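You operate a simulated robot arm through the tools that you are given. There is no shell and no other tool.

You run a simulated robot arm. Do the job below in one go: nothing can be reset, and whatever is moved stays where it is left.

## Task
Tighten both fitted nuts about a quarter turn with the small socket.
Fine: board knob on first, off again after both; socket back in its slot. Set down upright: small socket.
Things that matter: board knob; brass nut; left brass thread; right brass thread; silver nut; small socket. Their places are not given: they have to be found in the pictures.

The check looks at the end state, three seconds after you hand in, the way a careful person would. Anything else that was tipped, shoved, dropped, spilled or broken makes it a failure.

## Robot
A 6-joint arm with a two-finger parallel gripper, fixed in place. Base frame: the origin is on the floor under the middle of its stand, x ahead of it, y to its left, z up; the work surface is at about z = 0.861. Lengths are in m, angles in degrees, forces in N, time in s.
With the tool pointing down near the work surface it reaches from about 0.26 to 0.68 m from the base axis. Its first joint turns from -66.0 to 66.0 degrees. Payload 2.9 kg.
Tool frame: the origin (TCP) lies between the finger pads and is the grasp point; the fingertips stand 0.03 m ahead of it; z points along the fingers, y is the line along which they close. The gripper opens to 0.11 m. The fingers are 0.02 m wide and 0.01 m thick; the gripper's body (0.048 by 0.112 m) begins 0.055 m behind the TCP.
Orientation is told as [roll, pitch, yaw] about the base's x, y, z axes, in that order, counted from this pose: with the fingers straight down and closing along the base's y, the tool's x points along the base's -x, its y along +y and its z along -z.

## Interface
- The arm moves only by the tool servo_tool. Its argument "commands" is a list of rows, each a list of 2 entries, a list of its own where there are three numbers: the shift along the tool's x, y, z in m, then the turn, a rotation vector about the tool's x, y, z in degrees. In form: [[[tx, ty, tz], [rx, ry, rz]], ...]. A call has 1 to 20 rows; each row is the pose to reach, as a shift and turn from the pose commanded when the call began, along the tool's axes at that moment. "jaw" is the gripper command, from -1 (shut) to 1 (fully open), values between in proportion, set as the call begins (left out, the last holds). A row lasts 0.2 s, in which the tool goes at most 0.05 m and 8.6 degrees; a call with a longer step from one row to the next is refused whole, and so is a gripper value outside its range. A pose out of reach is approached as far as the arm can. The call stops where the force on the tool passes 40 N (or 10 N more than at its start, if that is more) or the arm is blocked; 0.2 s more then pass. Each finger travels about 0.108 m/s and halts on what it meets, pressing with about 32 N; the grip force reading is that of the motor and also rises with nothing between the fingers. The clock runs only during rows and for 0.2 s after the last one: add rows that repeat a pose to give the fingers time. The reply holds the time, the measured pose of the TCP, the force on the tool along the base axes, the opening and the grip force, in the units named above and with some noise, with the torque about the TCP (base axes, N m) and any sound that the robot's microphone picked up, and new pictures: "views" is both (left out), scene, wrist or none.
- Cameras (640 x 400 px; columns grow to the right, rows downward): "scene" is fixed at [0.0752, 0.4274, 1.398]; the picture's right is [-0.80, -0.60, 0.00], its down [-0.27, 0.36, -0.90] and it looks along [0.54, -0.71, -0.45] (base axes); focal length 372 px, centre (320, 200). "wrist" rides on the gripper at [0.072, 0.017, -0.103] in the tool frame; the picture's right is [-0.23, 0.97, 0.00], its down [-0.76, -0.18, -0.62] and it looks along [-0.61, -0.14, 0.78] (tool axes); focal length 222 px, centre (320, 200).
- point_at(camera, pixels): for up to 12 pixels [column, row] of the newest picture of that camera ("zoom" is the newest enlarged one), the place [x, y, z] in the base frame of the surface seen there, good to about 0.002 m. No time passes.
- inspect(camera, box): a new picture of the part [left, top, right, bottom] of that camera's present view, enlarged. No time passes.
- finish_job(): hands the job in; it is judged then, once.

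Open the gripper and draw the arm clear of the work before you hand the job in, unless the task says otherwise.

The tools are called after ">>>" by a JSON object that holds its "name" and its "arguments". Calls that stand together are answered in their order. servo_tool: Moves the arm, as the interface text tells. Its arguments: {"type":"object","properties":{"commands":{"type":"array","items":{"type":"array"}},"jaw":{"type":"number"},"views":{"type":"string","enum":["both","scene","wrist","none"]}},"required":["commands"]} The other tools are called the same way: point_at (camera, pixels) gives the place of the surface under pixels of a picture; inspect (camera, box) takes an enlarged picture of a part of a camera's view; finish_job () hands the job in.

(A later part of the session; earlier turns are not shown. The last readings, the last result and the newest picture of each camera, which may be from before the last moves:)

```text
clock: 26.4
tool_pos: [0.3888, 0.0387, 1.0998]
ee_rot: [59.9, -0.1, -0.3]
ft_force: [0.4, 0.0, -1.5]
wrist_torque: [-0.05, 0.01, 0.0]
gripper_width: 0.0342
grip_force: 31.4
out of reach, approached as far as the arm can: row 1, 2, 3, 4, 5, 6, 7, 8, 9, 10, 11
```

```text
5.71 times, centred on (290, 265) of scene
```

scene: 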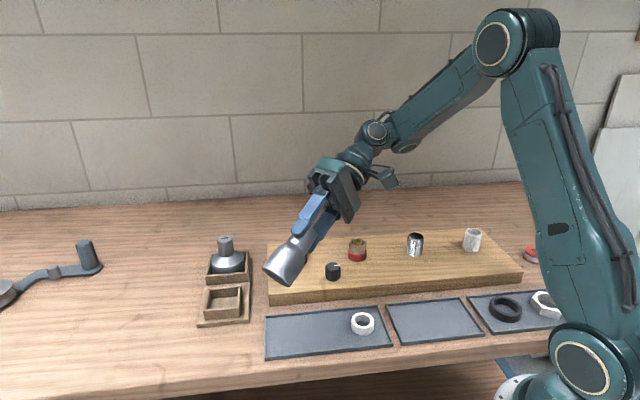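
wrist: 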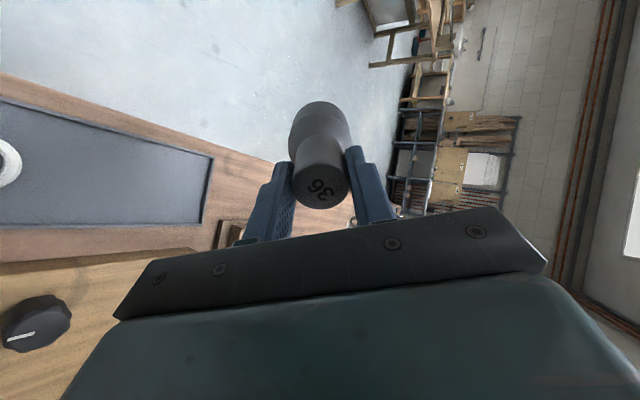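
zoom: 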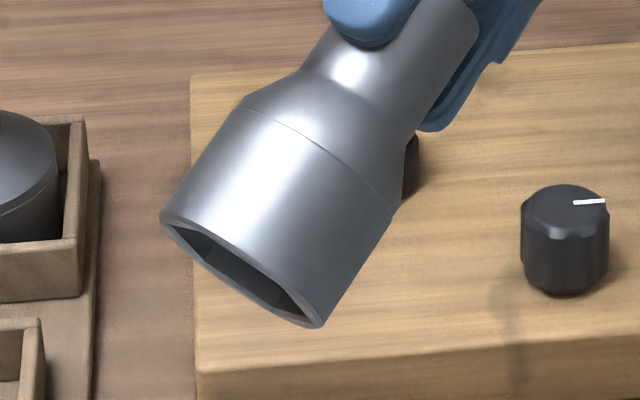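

Part of the hex mouth is visible but too oblique. I tilt a further 14° about the tool x axis in small steps and look again.

>>> {"name": "servo_tool", "arguments": {"commands": [[[0, 0, 0], [-3.5, 0, 0]], [[0, 0, 0], [-7, 0, 0]], [[0, 0, 0], [-10.5, 0, 0]], [[0, 0, 0], [-14, 0, 0]], [[0, 0, 0], [-14, 0, 0]]], "views": "scene"}}

```text
clock: 27.6
tool_pos: [0.3616, 0.0808, 1.0491]
ee_rot: [73.7, -0.1, -0.2]
ft_force: [-0.5, -0.8, -1.5]
wrist_torque: [-0.08, 0.02, -0.01]
gripper_width: 0.0342
grip_force: 31.9
out of reach, approached as far as the arm can: row 1, 2, 3, 4, 5
```

scene: 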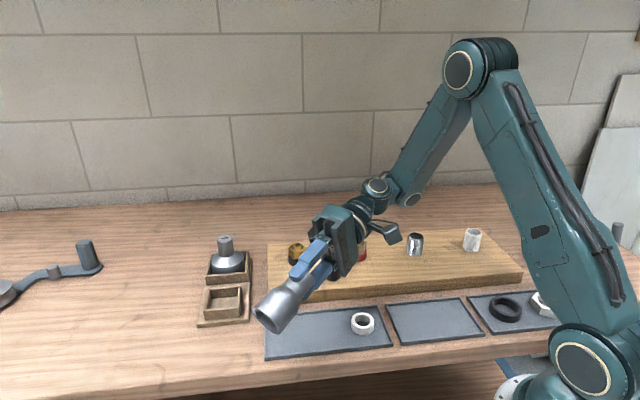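

Now at roll 74°, TCP (0.362,0.081,1.049), still well above the board. I zoom on the mouth at (270,318).

>>> {"name": "inspect", "arguments": {"camera": "scene", "box": [235, 275, 305, 345]}}

```text
5.71 times, centred on (270, 310) of scene
```

zoom: 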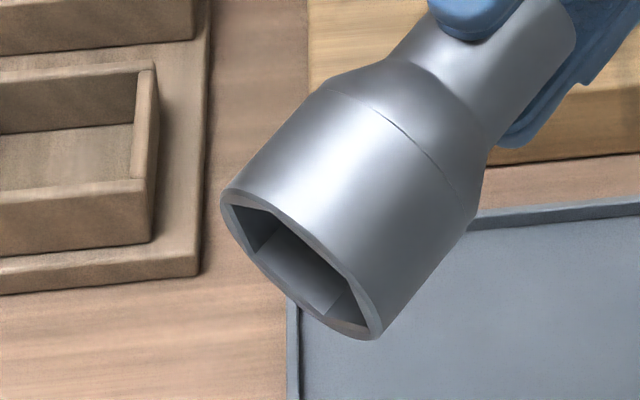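

The hex opening is visible now. I enlarge it further to read its corners.

>>> {"name": "inspect", "arguments": {"camera": "scene", "box": [250, 302, 284, 336]}}

```text
11.76 times, centred on (267, 319) of scene
```

zoom: 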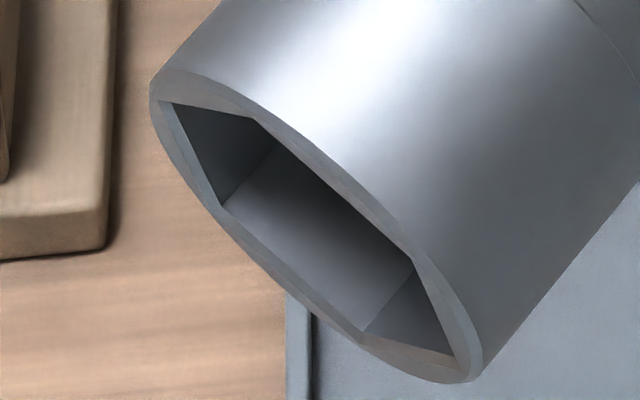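

From the six hex corners in this picture, transformed to the tool frame, a socket corner lies along the tool's y axis (corners at 90°+60k), corner diameter ~0.043. So the nuts (corner at ~45° base) match at tool yaw ≈ 15°. I now bring the tool upright again at about (0.42,0.0,1.12).

>>> {"name": "servo_tool", "arguments": {"commands": [[[-0.0058, 0.0046, -0.0098], [7.37, 0, 0]], [[-0.0117, 0.0091, -0.0195], [14.74, 0, 0]], [[-0.0175, 0.0137, -0.0293], [22.11, 0, 0]], [[-0.0234, 0.0182, -0.039], [29.48, 0, 0]], [[-0.0292, 0.0228, -0.0488], [36.85, 0, 0]], [[-0.035, 0.0273, -0.0585], [44.22, 0, 0]], [[-0.0409, 0.0319, -0.0683], [51.59, 0, 0]], [[-0.0467, 0.0364, -0.078], [58.96, 0, 0]], [[-0.0526, 0.041, -0.0878], [66.33, 0, 0]], [[-0.0584, 0.0455, -0.0975], [73.7, 0, 0]], [[-0.0584, 0.0455, -0.0975], [73.7, 0, 0]], [[-0.0584, 0.0455, -0.0975], [73.7, 0, 0]]]}}

```text
clock: 30.2
tool_pos: [0.4211, -0.0016, 1.1197]
ee_rot: [0.3, 0.0, 0.0]
ft_force: [0.9, 0.6, -2.3]
wrist_torque: [0.0, 0.01, 0.01]
gripper_width: 0.0338
grip_force: 31.9
```

scene: 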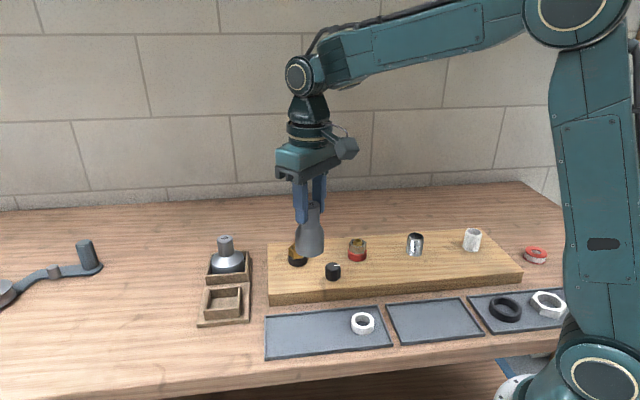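
wrist: 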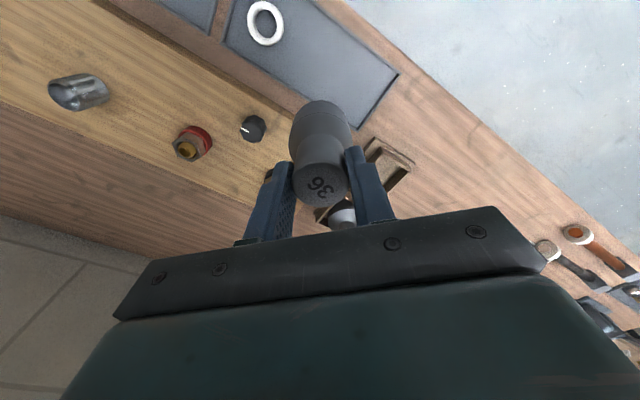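

The tool is upright at (0.42,0.0,1.12) with the socket straight in the grip. Before going over the brass nut, I cross-check nut positions with the fixed scene camera: the silver nut is visible at (357,249).

>>> {"name": "inspect", "arguments": {"camera": "scene", "box": [335, 230, 380, 270]}}

```text
10.00 times, centred on (358, 250) of scene
```

zoom: 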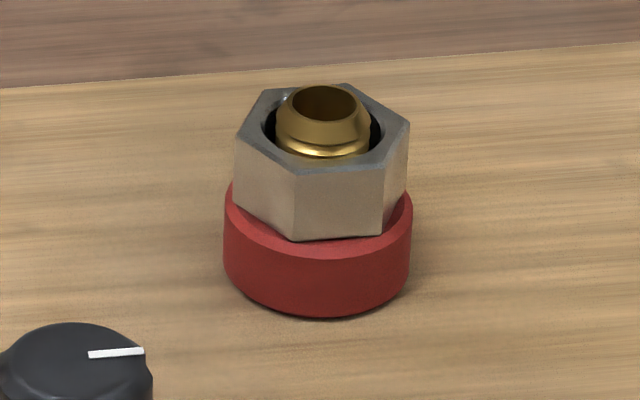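

The silver nut's top hexagon corners are clear here; I read them and the thread rim.

>>> {"name": "point_at", "arguments": {"camera": "zoom", "pixels": [[241, 140], [266, 93], [349, 87], [404, 123], [380, 160], [298, 168], [293, 105], [355, 105], [323, 122], [270, 225], [380, 215], [322, 250]]}}

```text
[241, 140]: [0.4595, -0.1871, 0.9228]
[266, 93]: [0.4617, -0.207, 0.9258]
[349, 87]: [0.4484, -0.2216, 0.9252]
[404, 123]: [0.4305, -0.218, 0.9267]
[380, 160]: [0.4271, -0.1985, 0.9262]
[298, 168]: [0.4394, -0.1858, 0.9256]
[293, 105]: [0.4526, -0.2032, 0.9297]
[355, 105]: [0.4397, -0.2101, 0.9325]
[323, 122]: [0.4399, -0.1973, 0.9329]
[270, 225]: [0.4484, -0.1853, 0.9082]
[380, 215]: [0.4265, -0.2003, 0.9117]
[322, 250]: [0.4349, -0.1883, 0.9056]
```

Scene gives the silver nut centre (0.4444,-0.203) and corner angle ≈ -14°+60k, agreeing with the wrist estimate. I zoom the wrist view on the socket top to see how its axis sits relative to the tool axis (column 320).

>>> {"name": "inspect", "arguments": {"camera": "wrist", "box": [280, 150, 360, 220]}}

```text
5.71 times, centred on (320, 185) of wrist
```

zoom: 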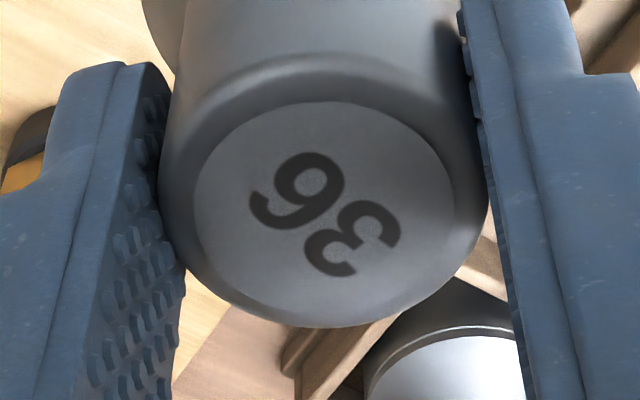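

The label disc is centred at column ~320.7 but a few rows above where the tool axis should fall, so the socket may be offset along tool x. I read 3-D points of the disc to measure that.

>>> {"name": "point_at", "arguments": {"camera": "zoom", "pixels": [[200, 205], [450, 205], [324, 108], [324, 300], [324, 205], [324, 20], [324, 150], [324, 250], [250, 205], [400, 205]]}}

>>> {"name": "servo_tool", "arguments": {"commands": [[[0, 0, 0], [0, 0, 0]]], "views": "none"}}

```text
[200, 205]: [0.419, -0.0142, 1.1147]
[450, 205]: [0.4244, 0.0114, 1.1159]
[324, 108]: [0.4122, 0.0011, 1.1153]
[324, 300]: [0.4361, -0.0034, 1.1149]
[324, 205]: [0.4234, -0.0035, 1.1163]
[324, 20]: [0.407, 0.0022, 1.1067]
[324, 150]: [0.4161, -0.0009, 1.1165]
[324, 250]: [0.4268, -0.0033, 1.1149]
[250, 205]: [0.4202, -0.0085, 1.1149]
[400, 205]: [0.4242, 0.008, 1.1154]
```

```text
clock: 30.6
tool_pos: [0.4215, -0.0008, 1.1192]
ee_rot: [0.3, 0.0, 0.0]
ft_force: [0.1, -0.2, -1.2]
wrist_torque: [0.0, -0.01, -0.01]
gripper_width: 0.0337
grip_force: 31.5
```

The socket's top disc is level and centred within ~1 mm of the tool axis, but it sits 4 mm below the TCP now (so its rim is ~0.0885 below TCP). I move over the brass nut to TCP (0.5435,-0.1063) at yaw 15.5°, then down to z≈1.045.

>>> {"name": "servo_tool", "arguments": {"commands": [[[-0.0204, -0.0175, 0.0], [0.05, 0, -2.6]], [[-0.0407, -0.035, 0.0], [0.1, 0, -5.2]], [[-0.0611, -0.0526, 0.0], [0.15, 0, -7.8]], [[-0.0815, -0.07, 0.0], [0.2, 0, -10.4]], [[-0.1018, -0.0876, 0.0], [0.25, 0, -13]], [[-0.1222, -0.1051, 0.0], [0.3, 0, -15.5]], [[-0.1222, -0.1051, 0.025], [0.3, 0, -15.5]], [[-0.1222, -0.1051, 0.05], [0.3, 0, -15.5]], [[-0.1222, -0.1051, 0.0745], [0.3, 0, -15.5]], [[-0.1222, -0.1051, 0.0745], [0.3, 0, -15.5]], [[-0.1222, -0.1051, 0.0745], [0.3, 0, -15.5]]]}}

```text
clock: 33.0
tool_pos: [0.542, -0.1062, 1.0436]
ee_rot: [0.0, 0.0, 15.5]
ft_force: [0.3, -0.6, -2.2]
wrist_torque: [0.02, -0.02, 0.01]
gripper_width: 0.0338
grip_force: 31.7
```

scene: 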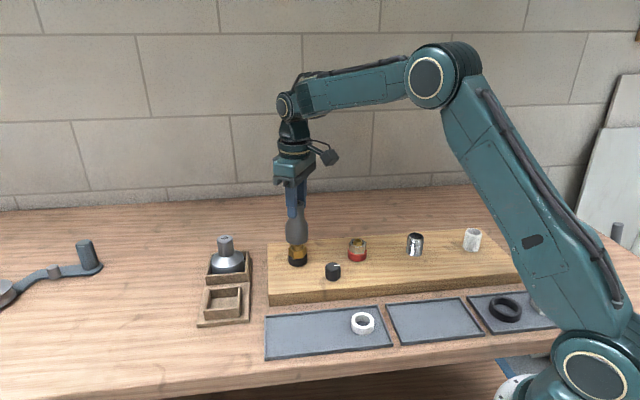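
wrist: 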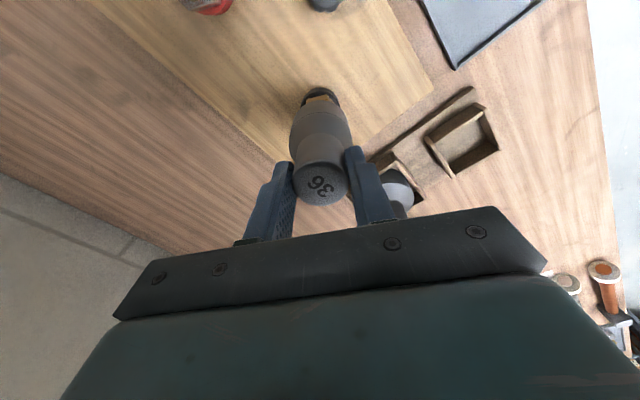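

The socket now hovers just above the brass nut; I zoom both views to check its alignment with the nut below.

>>> {"name": "inspect", "arguments": {"camera": "scene", "box": [265, 200, 335, 275]}}

>>> {"name": "inspect", "arguments": {"camera": "wrist", "box": [280, 75, 360, 145]}}

```text
5.33 times, centred on (300, 238) of scene
```

zoom: 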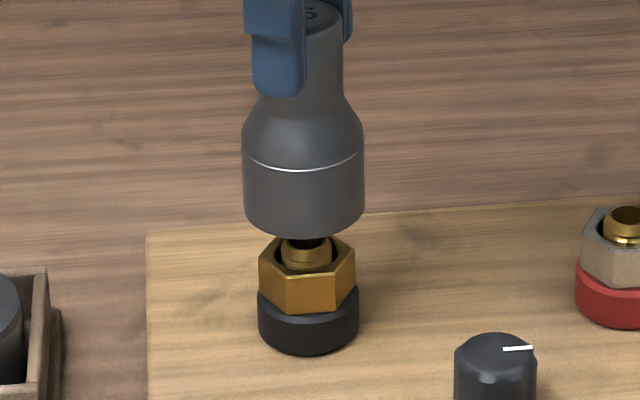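

```text
5.71 times, centred on (320, 110) of wrist
```

zoom: 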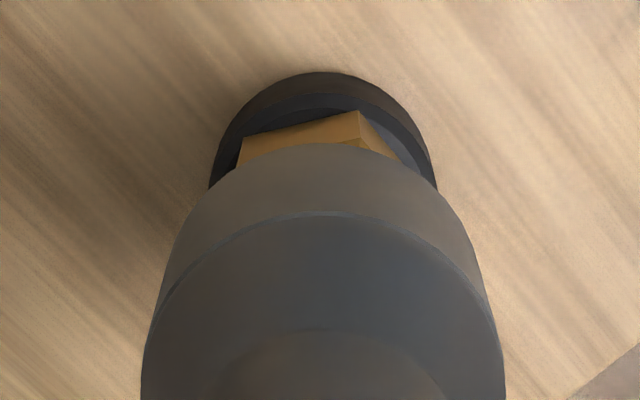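

The nut and socket are nearly concentric; the scene view shows the socket about 1 mm to the image left. I trim +1.2 mm along tool x and descend slowly 0.030 m, to just about the nut's top.

>>> {"name": "servo_tool", "arguments": {"commands": [[[0.0012, 0, 0.0], [0, 0, 0]], [[0.0012, 0, 0.008], [0, 0, 0]], [[0.0012, 0, 0.016], [0, 0, 0]], [[0.0012, 0, 0.022], [0, 0, 0]], [[0.0012, 0, 0.026], [0, 0, 0]], [[0.0012, 0, 0.03], [0, 0, 0]], [[0.0012, 0, 0.03], [0, 0, 0]]]}}

```text
clock: 34.6
tool_pos: [0.5431, -0.1069, 1.0137]
ee_rot: [0.0, -0.1, 15.5]
ft_force: [-0.2, 0.6, -2.6]
wrist_torque: [0.02, -0.01, 0.02]
gripper_width: 0.034
grip_force: 31.7
```

scene: 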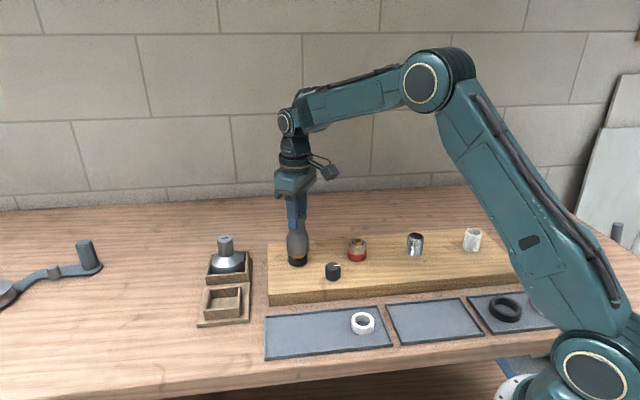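
wrist: 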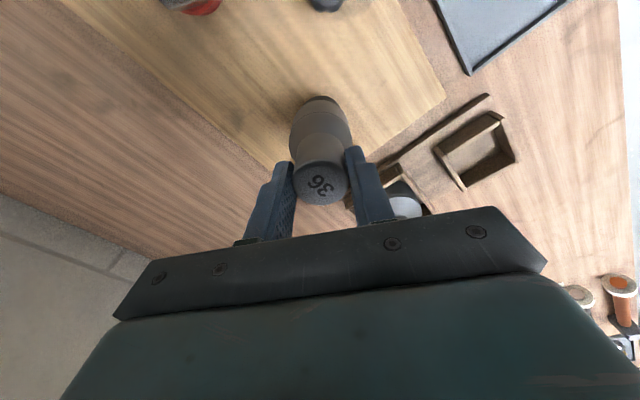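

>>> {"name": "inspect", "arguments": {"camera": "scene", "box": [265, 215, 335, 275]}}

```text
6.67 times, centred on (300, 245) of scene
```

zoom: 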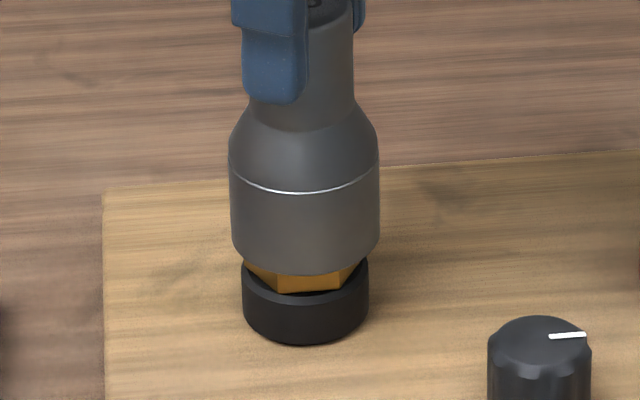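

No contact yet (force −2.6 N, just the weight), and the rim already appears around the nut's upper part. I continue down in 2 mm steps for 10 mm.

>>> {"name": "servo_tool", "arguments": {"commands": [[[0, 0, 0.002], [0, 0, 0]], [[0, 0, 0.004], [0, 0, 0]], [[0, 0, 0.006], [0, 0, 0]], [[0, 0, 0.008], [0, 0, 0]], [[0, 0, 0.01], [0, 0, 0]], [[0, 0, 0.01], [0, 0, 0]]]}}

```text
clock: 36.0
tool_pos: [0.542, -0.1065, 1.0042]
ee_rot: [0.0, 0.1, 15.5]
ft_force: [0.5, -0.4, -3.0]
wrist_torque: [0.01, 0.03, 0.0]
gripper_width: 0.0342
grip_force: 31.5
```

scene: 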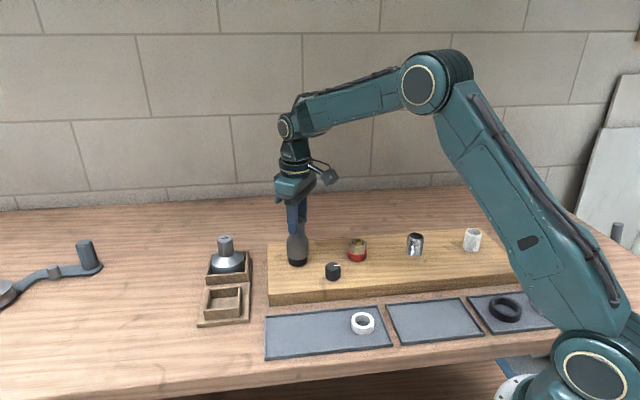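
wrist: 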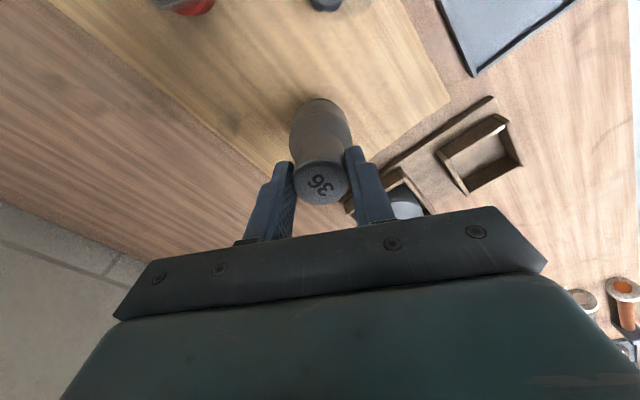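

Still free at TCP 1.004, so the socket is sliding over the nut cleanly. I continue down in 2 mm steps, watching for the seat.

>>> {"name": "servo_tool", "arguments": {"commands": [[[0, 0, 0.002], [0, 0, 0]], [[0, 0, 0.004], [0, 0, 0]], [[0, 0, 0.006], [0, 0, 0]], [[0, 0, 0.007], [0, 0, 0]], [[0, 0, 0.007], [0, 0, 0]]], "views": "scene"}}

```text
clock: 37.2
tool_pos: [0.5431, -0.1069, 0.9998]
ee_rot: [-0.2, -0.4, 15.7]
ft_force: [-1.7, 5.4, 29.1]
wrist_torque: [0.79, 0.06, 0.01]
gripper_width: 0.0339
grip_force: 32.4
```

scene: 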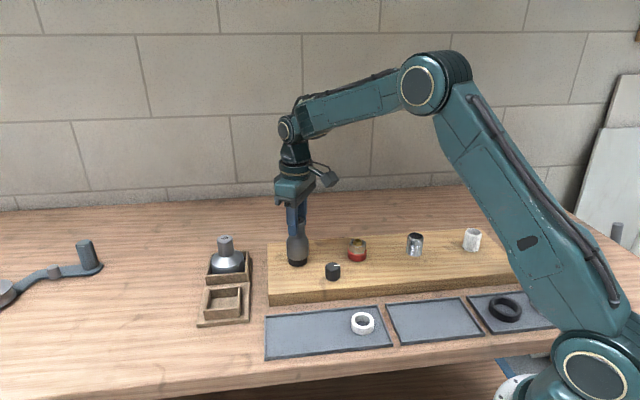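

Contact now: 29 N up at TCP z 1.000. I zoom to see whether the rim is seated on the collar.

>>> {"name": "inspect", "arguments": {"camera": "scene", "box": [265, 215, 335, 275]}}

>>> {"name": "inspect", "arguments": {"camera": "wrist", "box": [280, 75, 360, 145]}}

```text
6.67 times, centred on (300, 245) of scene
```

zoom: 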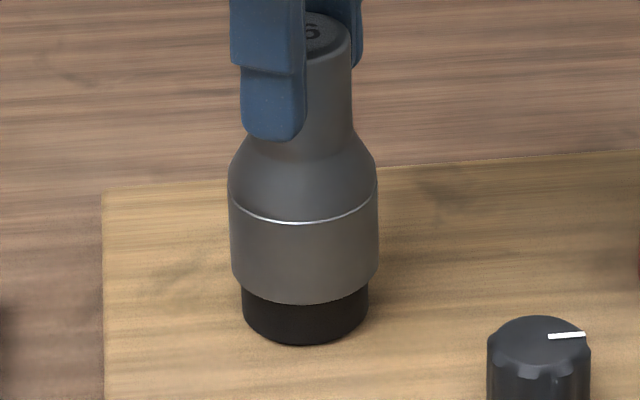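

```text
5.71 times, centred on (320, 110) of wrist
```

zoom: 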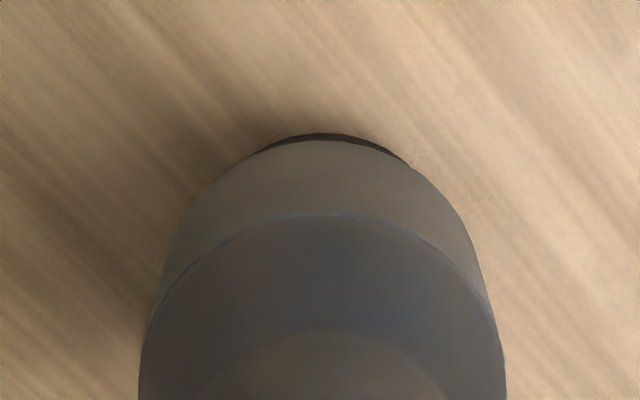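

The socket is fully down over the nut, rim at the collar. I back off 2 mm to ease the axial force and start turning clockwise (from above) 20° in small steps, watching the z torque.

>>> {"name": "servo_tool", "arguments": {"commands": [[[0, 0, -0.002], [0, 0, 0]], [[0, 0, -0.002], [0, 0, 4]], [[0, 0, -0.002], [0, 0, 8]], [[0, 0, -0.002], [0, 0, 12]], [[0, 0, -0.002], [0, 0, 16]], [[0, 0, -0.002], [0, 0, 20]], [[0, 0, -0.002], [0, 0, 20]]]}}

```text
clock: 38.8
tool_pos: [0.5428, -0.106, 1.0001]
ee_rot: [0.0, -0.4, -4.7]
ft_force: [8.1, 11.4, 19.5]
wrist_torque: [1.14, -0.9, 0.07]
gripper_width: 0.0338
grip_force: 31.8
```

scene: 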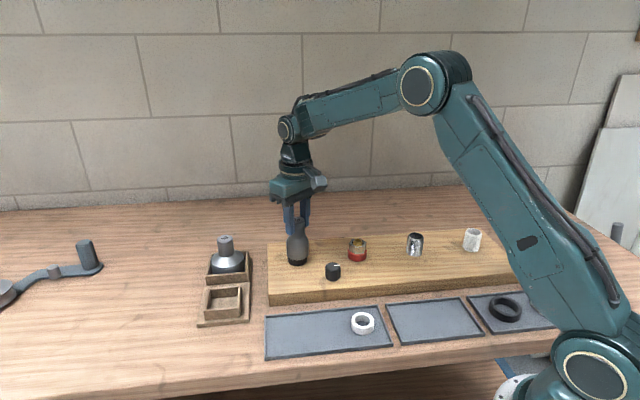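
wrist: 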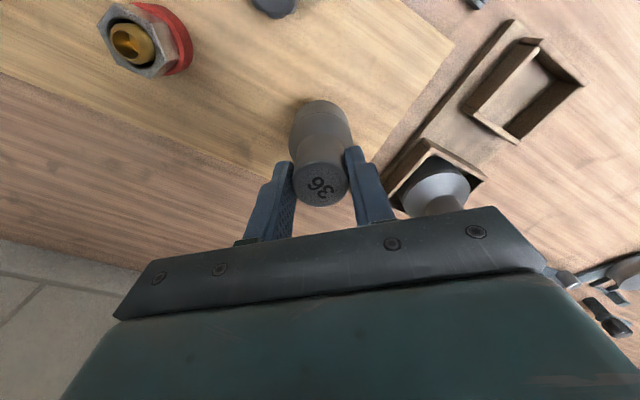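

The socket turns with the gripper, z torque only 0.07 N m, with side force (8,11) N. I recentre by about (+0.8,+1.1) mm in base, ease up 2 mm more, and turn a further 30°.

>>> {"name": "servo_tool", "arguments": {"commands": [[[-0.0007, 0.0012, -0.002], [0, 0, 0]], [[-0.0007, 0.0012, -0.002], [0, 0, 5]], [[-0.0007, 0.0012, -0.002], [0, 0, 10]], [[-0.0007, 0.0012, -0.002], [0, 0, 15]], [[-0.0007, 0.0012, -0.002], [0, 0, 20]], [[-0.0007, 0.0012, -0.002], [0, 0, 25]], [[-0.0007, 0.0012, -0.002], [0, 0, 30]], [[-0.0007, 0.0012, -0.002], [0, 0, 30]]]}}

```text
clock: 40.6
tool_pos: [0.5425, -0.1056, 1.001]
ee_rot: [0.1, 0.0, -34.7]
ft_force: [-1.3, -0.5, -3.1]
wrist_torque: [-0.09, 0.15, 0.01]
gripper_width: 0.034
grip_force: 32.2
```

scene: 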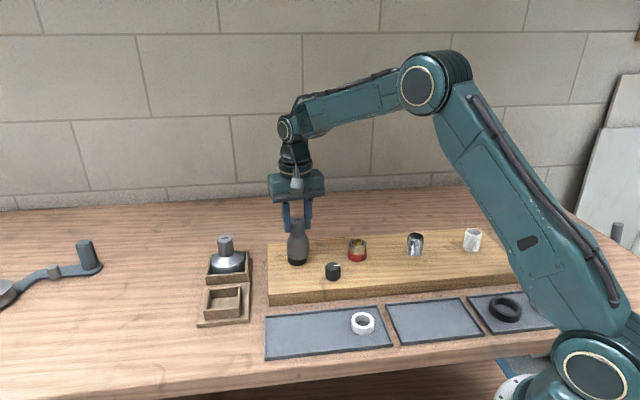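
wrist: 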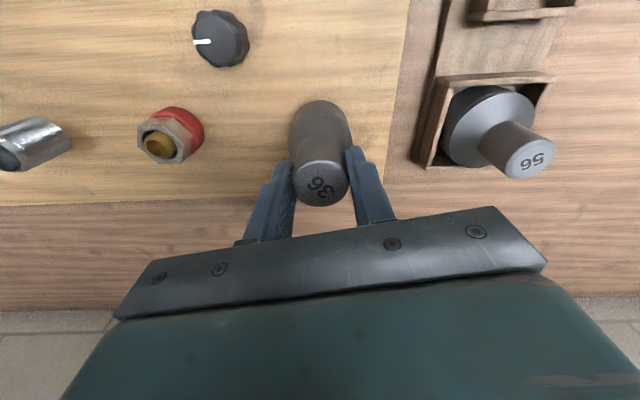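

Forces are back to just the socket's weight after 50° of turning. I continue clockwise another 42° to complete the quarter turn (including a little play).

>>> {"name": "servo_tool", "arguments": {"commands": [[[0, 0, 0], [0, 0, 5]], [[0, 0, 0], [0, 0, 10]], [[0, 0, 0], [0, 0, 15]], [[0, 0, 0], [0, 0, 20]], [[0, 0, 0], [0, 0, 25]], [[0, 0, 0], [0, 0, 30]], [[0, 0, 0], [0, 0, 35]], [[0, 0, 0], [0, 0, 40]], [[0, 0, 0], [0, 0, 42]], [[0, 0, 0], [0, 0, 42]]]}}

```text
clock: 42.8
tool_pos: [0.5429, -0.1052, 1.001]
ee_rot: [0.1, 0.1, -76.6]
ft_force: [-0.6, -0.7, -1.4]
wrist_torque: [-0.09, 0.12, -0.01]
gripper_width: 0.0339
grip_force: 31.8
```

scene: 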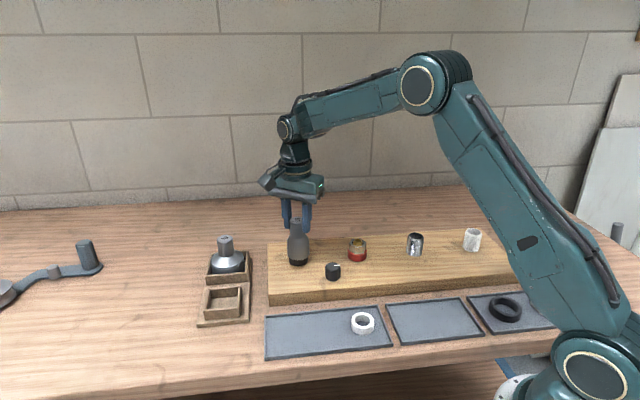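
wrist: 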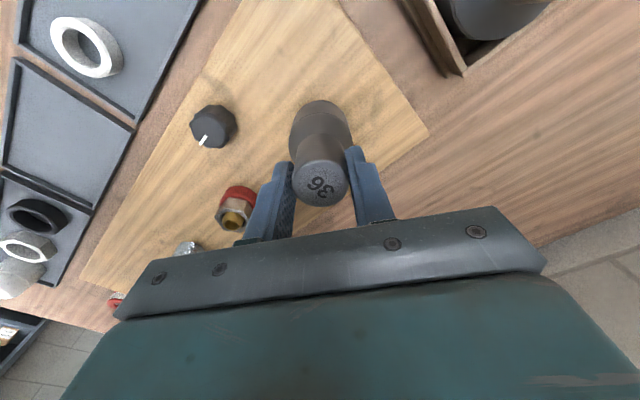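

The tool has turned 92° total (yaw 15.5 → −76.6). I lift the socket straight up 35 mm to look at the nut's angle.

>>> {"name": "servo_tool", "arguments": {"commands": [[[0, 0, -0.005], [0, 0, 0]], [[0, 0, -0.012], [0, 0, 0]], [[0, 0, -0.02], [0, 0, 0]], [[0, 0, -0.03], [0, 0, 0]], [[0, 0, -0.04], [0, 0, 0]], [[0, 0, -0.05], [0, 0, 0]], [[0, 0, -0.05], [0, 0, 0]]]}}

```text
clock: 44.4
tool_pos: [0.5425, -0.1057, 1.0516]
ee_rot: [0.1, 0.0, -76.5]
ft_force: [-0.1, 0.2, -2.9]
wrist_torque: [0.03, 0.0, -0.02]
gripper_width: 0.0339
grip_force: 32.0
```

scene: 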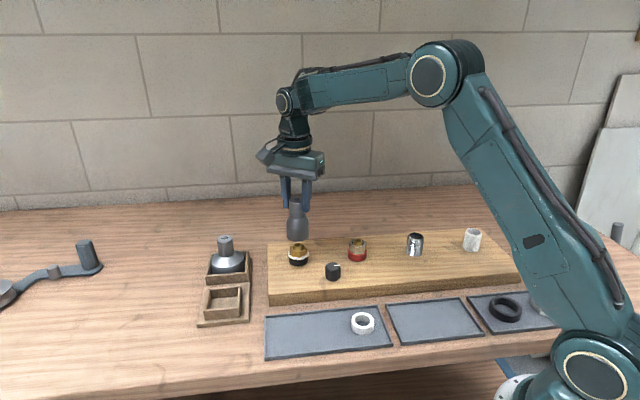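
wrist: 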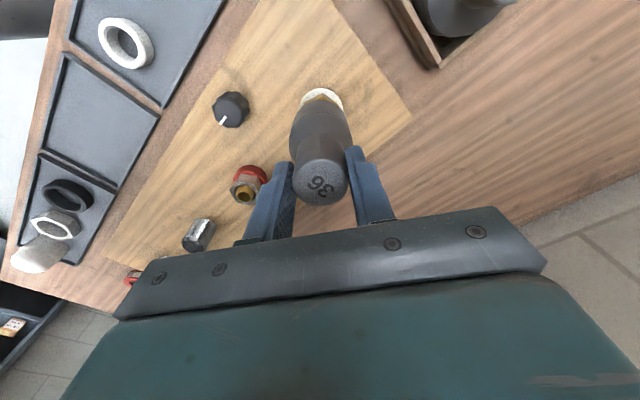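

Something changed at the brass nut: the collar now looks whitish at (299,260). I zoom in to see it.

>>> {"name": "inspect", "arguments": {"camera": "scene", "box": [275, 225, 325, 275]}}

>>> {"name": "inspect", "arguments": {"camera": "wrist", "box": [280, 75, 360, 145]}}

```text
8.00 times, centred on (300, 250) of scene
```

zoom: 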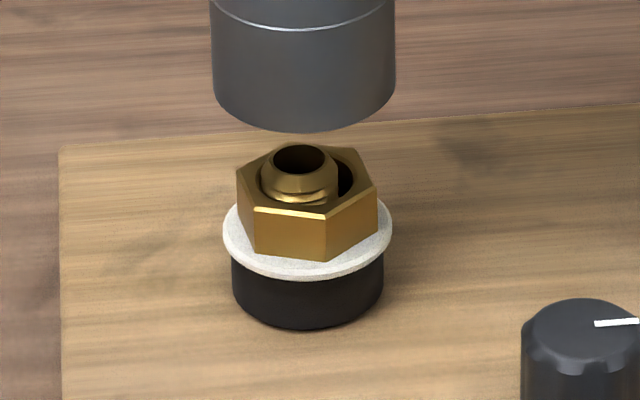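

```text
5.71 times, centred on (320, 110) of wrist
```

zoom: 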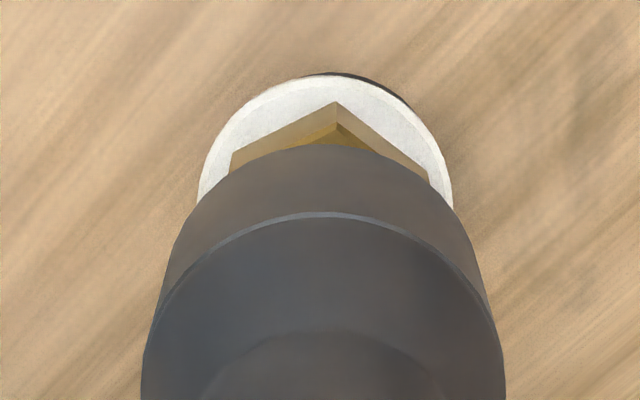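

A pale sealing ring now shows squeezed out under the brass nut, a sign it moved. I measure the nut's new corner positions.

>>> {"name": "inspect", "arguments": {"camera": "scene", "box": [284, 238, 316, 270]}}

```text
12.50 times, centred on (300, 254) of scene
```

zoom: 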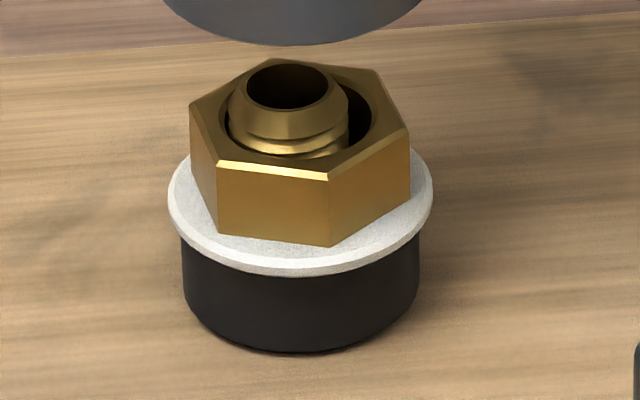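

The nut's top hexagon is clear: corners at about (192,108), (258,64), (372,72), (407,128), (328,172), (218,163). I read these.

>>> {"name": "point_at", "arguments": {"camera": "zoom", "pixels": [[196, 108], [256, 68], [370, 74], [402, 127], [327, 168], [220, 160], [290, 90], [180, 190], [425, 185], [300, 265], [240, 120], [340, 115]]}}

```text
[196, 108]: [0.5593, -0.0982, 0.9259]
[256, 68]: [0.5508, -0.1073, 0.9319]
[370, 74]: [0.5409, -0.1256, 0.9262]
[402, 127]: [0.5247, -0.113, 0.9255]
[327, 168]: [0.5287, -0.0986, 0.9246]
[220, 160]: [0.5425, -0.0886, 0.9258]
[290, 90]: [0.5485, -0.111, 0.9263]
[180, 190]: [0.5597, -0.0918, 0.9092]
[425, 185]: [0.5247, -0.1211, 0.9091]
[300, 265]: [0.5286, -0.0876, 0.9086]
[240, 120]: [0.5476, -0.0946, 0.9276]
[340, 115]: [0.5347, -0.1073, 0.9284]
```

The brass nut's corners are now at about 26° (mod 60) versus 45° before, i.e. it turned clockwise about 79° while the tool turned 92°. I check whether the socket slipped in the fingers by zooming on its label.

>>> {"name": "inspect", "arguments": {"camera": "wrist", "box": [280, 150, 360, 220]}}

```text
5.71 times, centred on (320, 185) of wrist
```

zoom: 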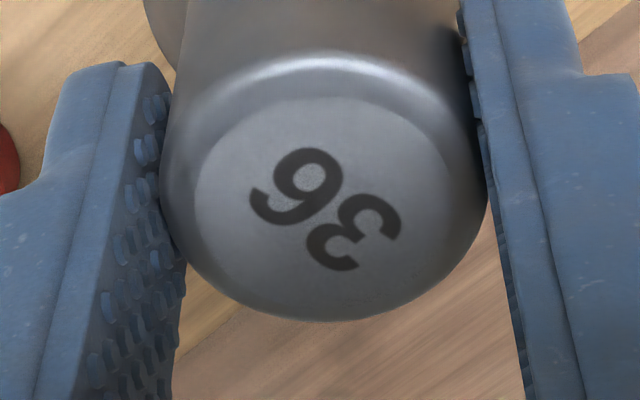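

The label is unchanged relative to the fingers, so there was no slip; the missing ~13° is hex play. To top the brass nut up by ~10°, I re-index 60° back to yaw −10° (safe for the wrist) while above the nut, then come down close to it.

>>> {"name": "servo_tool", "arguments": {"commands": [[[0, 0, 0], [0, 0, -8.3]], [[0, 0, 0], [0, 0, -16.6]], [[0, 0, 0], [0, 0, -24.9]], [[0, 0, 0], [0, 0, -33.2]], [[0, 0, 0], [0, 0, -41.5]], [[0, 0, 0], [0, 0, -49.8]], [[0, 0, 0], [0, 0, -58.1]], [[0, 0, 0], [0, 0, -66.6]], [[0, 0, 0.01], [0, 0, -66.6]], [[0, 0, 0.02], [0, 0, -66.6]], [[0, 0, 0.02], [0, 0, -66.6]]]}}

```text
clock: 46.8
tool_pos: [0.5441, -0.1066, 1.0307]
ee_rot: [0.1, 0.1, -9.9]
ft_force: [0.1, 0.4, -2.7]
wrist_torque: [-0.01, 0.0, 0.01]
gripper_width: 0.034
grip_force: 32.1
```

scene: 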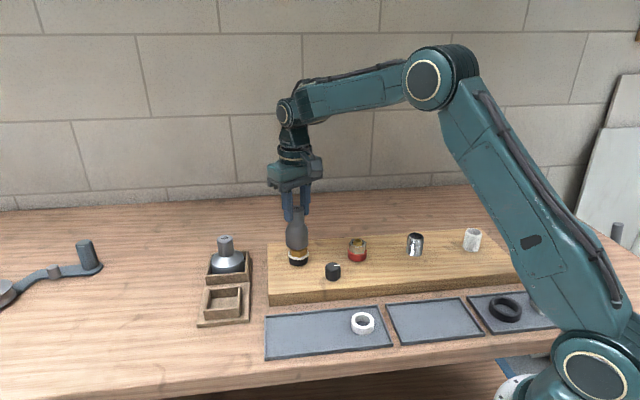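
wrist: 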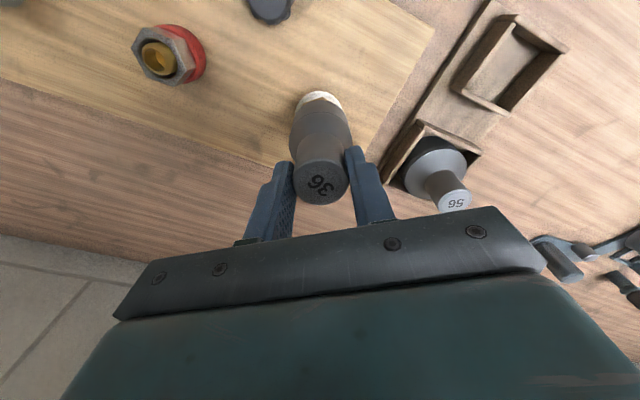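

The socket is just above the brass nut at yaw −10°. I step down 30 mm in small steps over the nut again.

>>> {"name": "servo_tool", "arguments": {"commands": [[[0, 0, 0.006], [0, 0, 0]], [[0, 0, 0.01], [0, 0, 0]], [[0, 0, 0.014], [0, 0, 0]], [[0, 0, 0.018], [0, 0, 0]], [[0, 0, 0.022], [0, 0, 0]], [[0, 0, 0.026], [0, 0, 0]], [[0, 0, 0.029], [0, 0, 0]], [[0, 0, 0.029], [0, 0, 0]]], "views": "scene"}}

```text
clock: 47.9
tool_pos: [0.5444, -0.1071, 1.0196]
ee_rot: [0.0, -0.9, -10.0]
ft_force: [-0.5, 0.5, 5.9]
wrist_torque: [-0.12, 0.13, -0.05]
gripper_width: 0.0339
grip_force: 31.7
stopped in row 5: the force on the tool passed its limit at 44 N (the readings are from after the stop); the commanded pose is now the measured one
```

scene: 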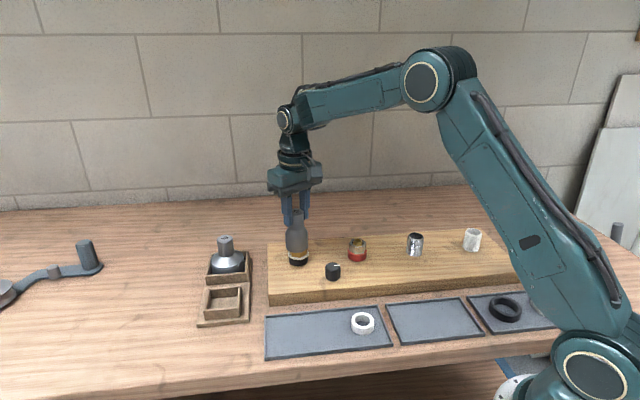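

Blocked at 44 N with the rim on the nut's top (TCP 1.0196), so the 7° lead is too much for the hex to enter. I lift 6 mm, turn to the aligned yaw (−2.5°), and try again gently.

>>> {"name": "servo_tool", "arguments": {"commands": [[[0, 0, -0.006], [0, 0, 0]], [[0, 0, -0.01], [0, 0.9, 0]], [[0, 0, -0.01], [0, 0.9, -4]], [[0, 0, -0.01], [0, 0.9, -7.5]], [[0, 0, -0.01], [0, 0.9, -7.5]]]}}

```text
clock: 49.0
tool_pos: [0.5445, -0.1067, 1.0282]
ee_rot: [-0.1, 0.2, -2.5]
ft_force: [-0.3, 0.3, -1.4]
wrist_torque: [0.01, -0.01, 0.03]
gripper_width: 0.0337
grip_force: 32.4
```

scene: 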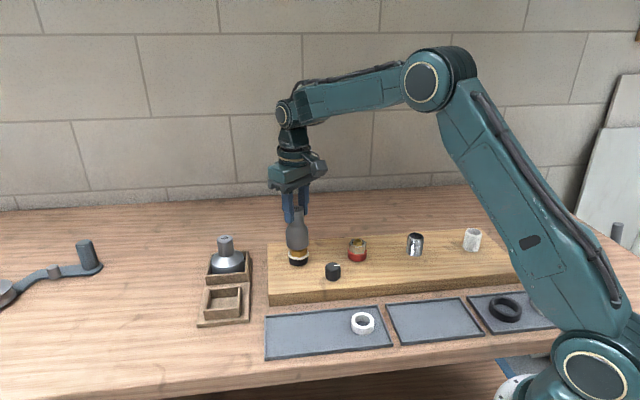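
wrist: 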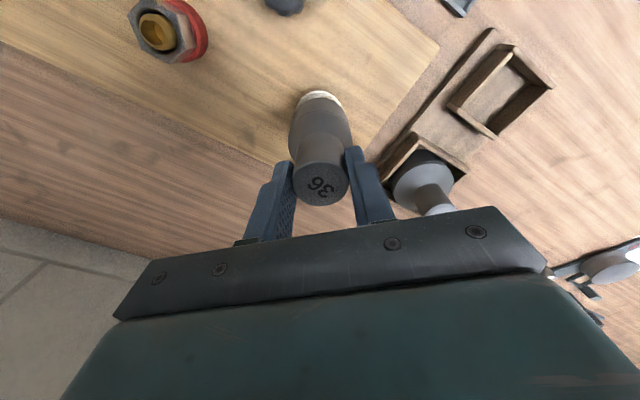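

The tool is upright again (roll/pitch ≈ 0) at yaw −2.5°. I check the socket and nut up close before going down.

>>> {"name": "inspect", "arguments": {"camera": "scene", "box": [265, 205, 335, 275]}}

>>> {"name": "inspect", "arguments": {"camera": "wrist", "box": [280, 75, 360, 145]}}

>>> {"name": "inspect", "arguments": {"camera": "wrist", "box": [280, 150, 360, 220]}}

>>> {"name": "point_at", "arguments": {"camera": "zoom", "pixels": [[200, 205], [450, 205], [324, 120], [324, 280], [324, 205]]}}

```text
5.71 times, centred on (300, 240) of scene
```

zoom: 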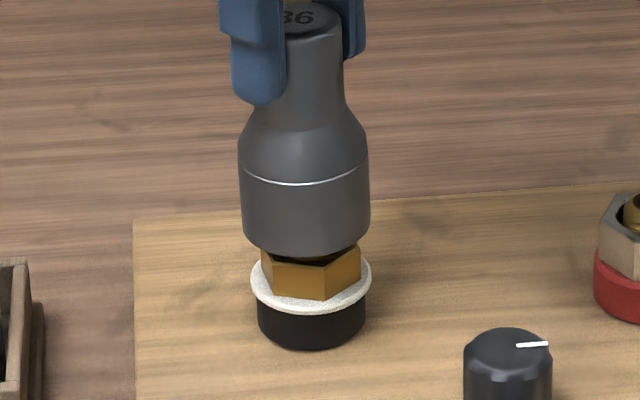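

```text
5.71 times, centred on (320, 110) of wrist
```

zoom: 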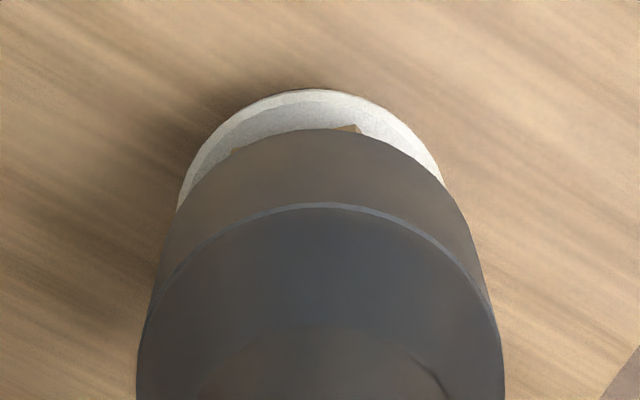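

```text
5.71 times, centred on (320, 185) of wrist
```

zoom: 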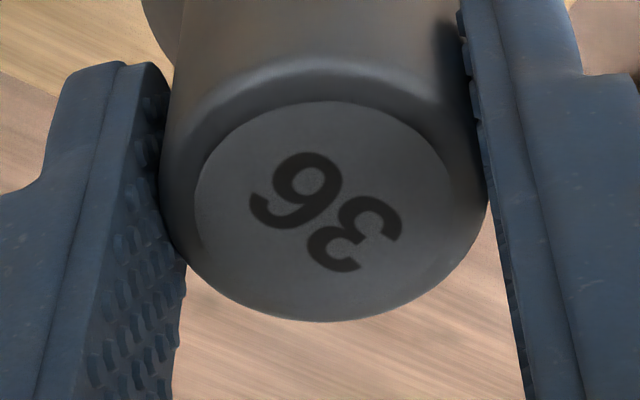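

```text
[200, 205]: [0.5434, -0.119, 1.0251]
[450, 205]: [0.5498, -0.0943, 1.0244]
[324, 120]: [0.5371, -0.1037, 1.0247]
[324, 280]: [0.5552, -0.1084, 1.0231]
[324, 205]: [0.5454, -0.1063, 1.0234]
```

The socket sits about 2 mm too far toward +x relative to the nut (scene: socket centre col 304 vs nut 311; wrist: ring centre 312 vs 320). I shift about (−1.8,−0.8) mm in base and step down again.

>>> {"name": "servo_tool", "arguments": {"commands": [[[0.0018, -0.0009, 0], [0, 0, 0]], [[0.0018, -0.0009, 0.004], [0, 0, 0]], [[0.0018, -0.0009, 0.008], [0, 0, 0]], [[0.0018, -0.0009, 0.01], [0, 0, 0]], [[0.0018, -0.0009, 0.012], [0, 0, 0]], [[0.0018, -0.0009, 0.014], [0, 0, 0]], [[0.0018, -0.0009, 0.014], [0, 0, 0]]], "views": "scene"}}

```text
clock: 50.6
tool_pos: [0.5443, -0.1065, 1.0157]
ee_rot: [0.0, 0.1, -2.5]
ft_force: [1.2, 0.2, -2.4]
wrist_torque: [0.03, -0.16, -0.01]
gripper_width: 0.0339
grip_force: 32.2
```

scene: 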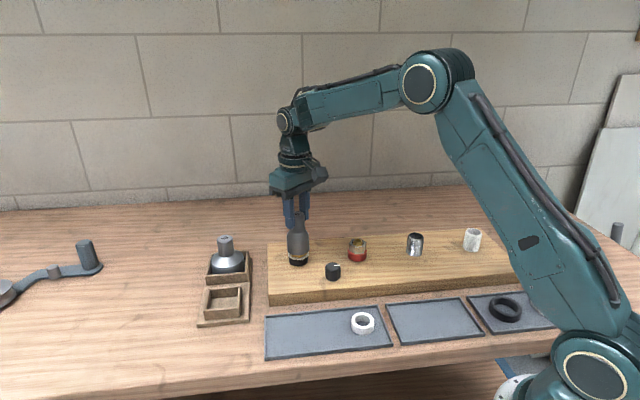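

The socket is below the previous blocking height with almost no force, so it is entering the nut. I continue down 12 mm in 2 mm steps.

>>> {"name": "servo_tool", "arguments": {"commands": [[[0, 0, 0.002], [0, 0, 0]], [[0, 0, 0.004], [0, 0, 0]], [[0, 0, 0.006], [0, 0, 0]], [[0, 0, 0.008], [0, 0, 0]], [[0, 0, 0.01], [0, 0, 0]], [[0, 0, 0.012], [0, 0, 0]], [[0, 0, 0.012], [0, 0, 0]]], "views": "scene"}}

```text
clock: 52.2
tool_pos: [0.5418, -0.1073, 1.0047]
ee_rot: [0.0, 0.3, -2.4]
ft_force: [2.8, -0.3, -2.3]
wrist_torque: [0.03, -0.2, -0.02]
gripper_width: 0.034
grip_force: 31.9
```

scene: 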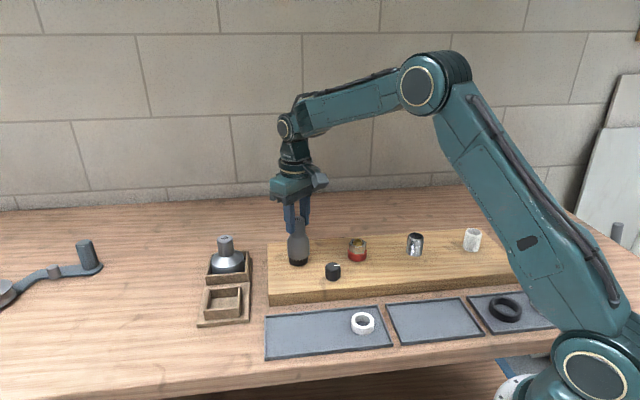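

The socket is over the nut again (TCP 1.0047). I turn clockwise 20.5° more, which allowing for play brings the nut near 90° in total.

>>> {"name": "servo_tool", "arguments": {"commands": [[[0, 0, 0], [0, 0, 4]], [[0, 0, 0], [0, 0, 8]], [[0, 0, 0], [0, 0, 12]], [[0, 0, 0], [0, 0, 16]], [[0, 0, 0], [0, 0, 20.5]], [[0, 0, 0], [0, 0, 20.5]]], "views": "none"}}

```text
clock: 53.6
tool_pos: [0.543, -0.1065, 1.0016]
ee_rot: [-0.1, 0.3, -23.1]
ft_force: [0.3, 2.8, -2.0]
wrist_torque: [0.3, -0.09, 0.02]
gripper_width: 0.0339
grip_force: 32.0
```

The turn went smoothly with low forces. I lift straight up 45 mm to look at the brass nut's angle again.

>>> {"name": "servo_tool", "arguments": {"commands": [[[0, 0, -0.005], [0, 0, 0]], [[0, 0, -0.012], [0, 0, 0]], [[0, 0, -0.02], [0, 0, 0]], [[0, 0, -0.03], [0, 0, 0]], [[0, 0, -0.04], [0, 0, 0]], [[0, 0, -0.05], [0, 0, 0]], [[0, 0, -0.05], [0, 0, 0]]]}}

>>> {"name": "inspect", "arguments": {"camera": "scene", "box": [284, 238, 316, 270]}}

```text
clock: 55.2
tool_pos: [0.5415, -0.1085, 1.0527]
ee_rot: [-0.2, 0.2, -22.9]
ft_force: [0.1, -0.7, -2.9]
wrist_torque: [-0.01, 0.01, 0.04]
gripper_width: 0.0337
grip_force: 32.0
```

scene: 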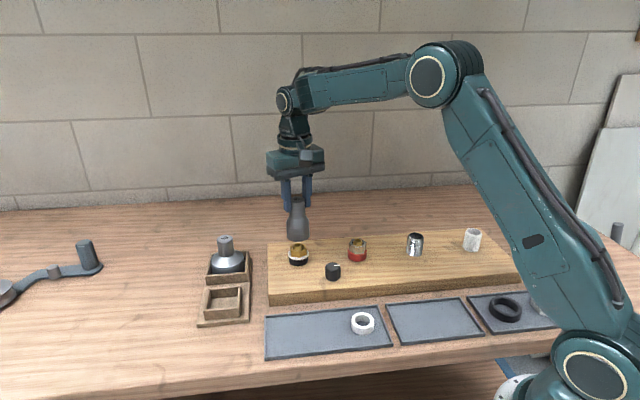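
wrist: 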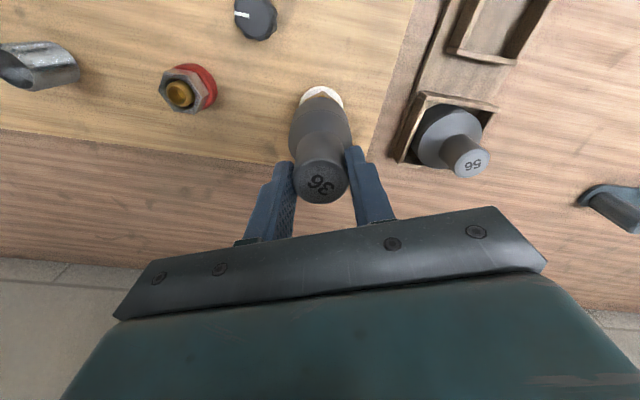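

```text
12.50 times, centred on (300, 254) of scene
```

zoom: 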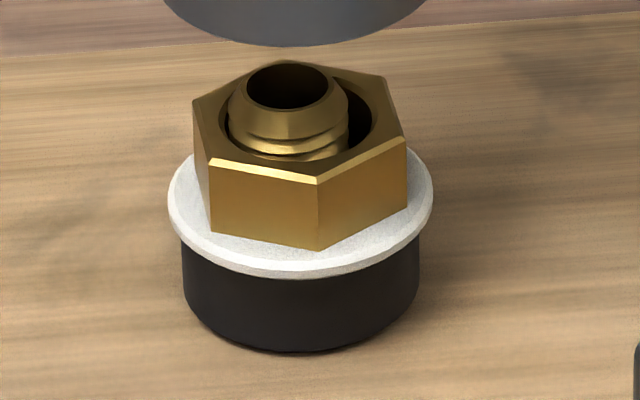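

The nut corners are now at about 19° (mod 60), so the brass nut has turned ≈86° clockwise, close to a quarter turn; play is ~13.5°. Now I carry the socket over to the silver nut: shift (−0.0985,−0.0968) in base at constant height, turning to yaw 15.5°.

>>> {"name": "servo_tool", "arguments": {"commands": [[[0.0088, -0.0213, 0], [0, 0, -6.4]], [[0.0176, -0.0425, 0], [0, 0, -12.8]], [[0.0265, -0.0638, 0], [0, 0, -19.2]], [[0.0353, -0.0851, 0], [0, 0, -25.7]], [[0.0441, -0.1063, 0], [0, 0, -32.1]], [[0.0529, -0.1276, 0], [0, 0, -38.5]], [[0.0529, -0.1276, 0.007], [0, 0, -38.5]], [[0.0529, -0.1276, 0.007], [0, 0, -38.5]], [[0.0529, -0.1276, 0.007], [0, 0, -38.5]]]}}

>>> {"name": "inspect", "arguments": {"camera": "scene", "box": [323, 200, 393, 270]}}

>>> {"name": "inspect", "arguments": {"camera": "wrist", "box": [280, 75, 360, 145]}}

```text
clock: 57.2
tool_pos: [0.4455, -0.2033, 1.0455]
ee_rot: [0.1, 0.2, 15.6]
ft_force: [-0.1, -1.3, -1.7]
wrist_torque: [0.0, 0.01, 0.03]
gripper_width: 0.0337
grip_force: 32.0
```

scene: 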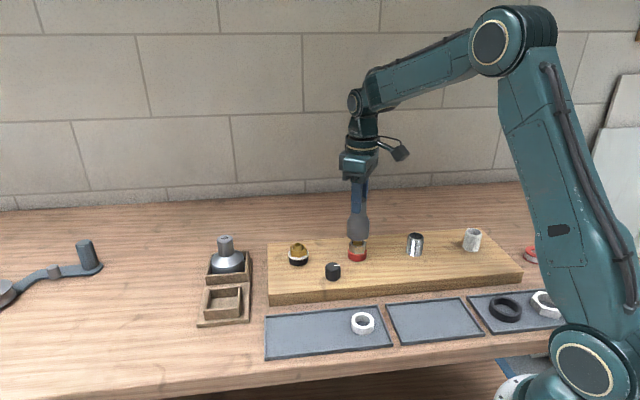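
wrist: 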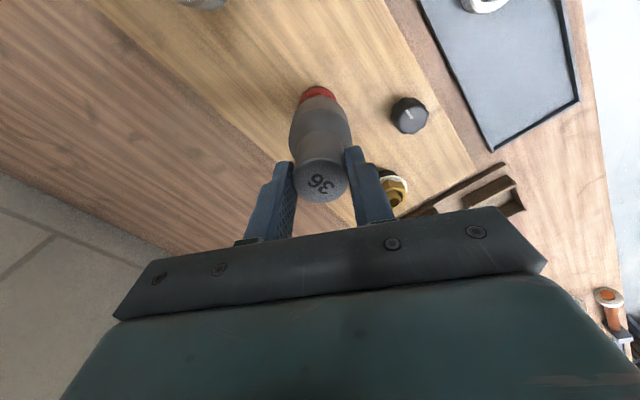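

```text
5.71 times, centred on (358, 235) of scene
```

zoom: 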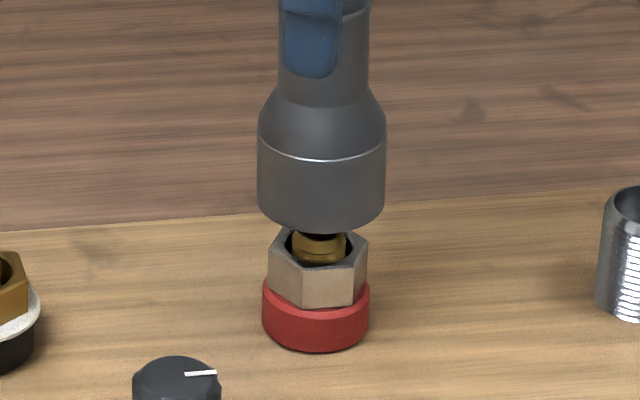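

```text
5.71 times, centred on (320, 110) of wrist
```

zoom: 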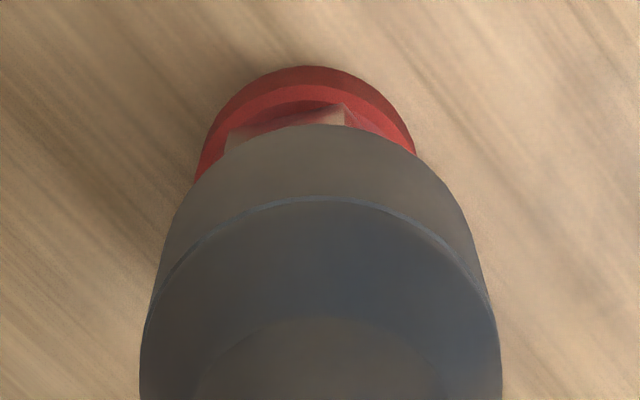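

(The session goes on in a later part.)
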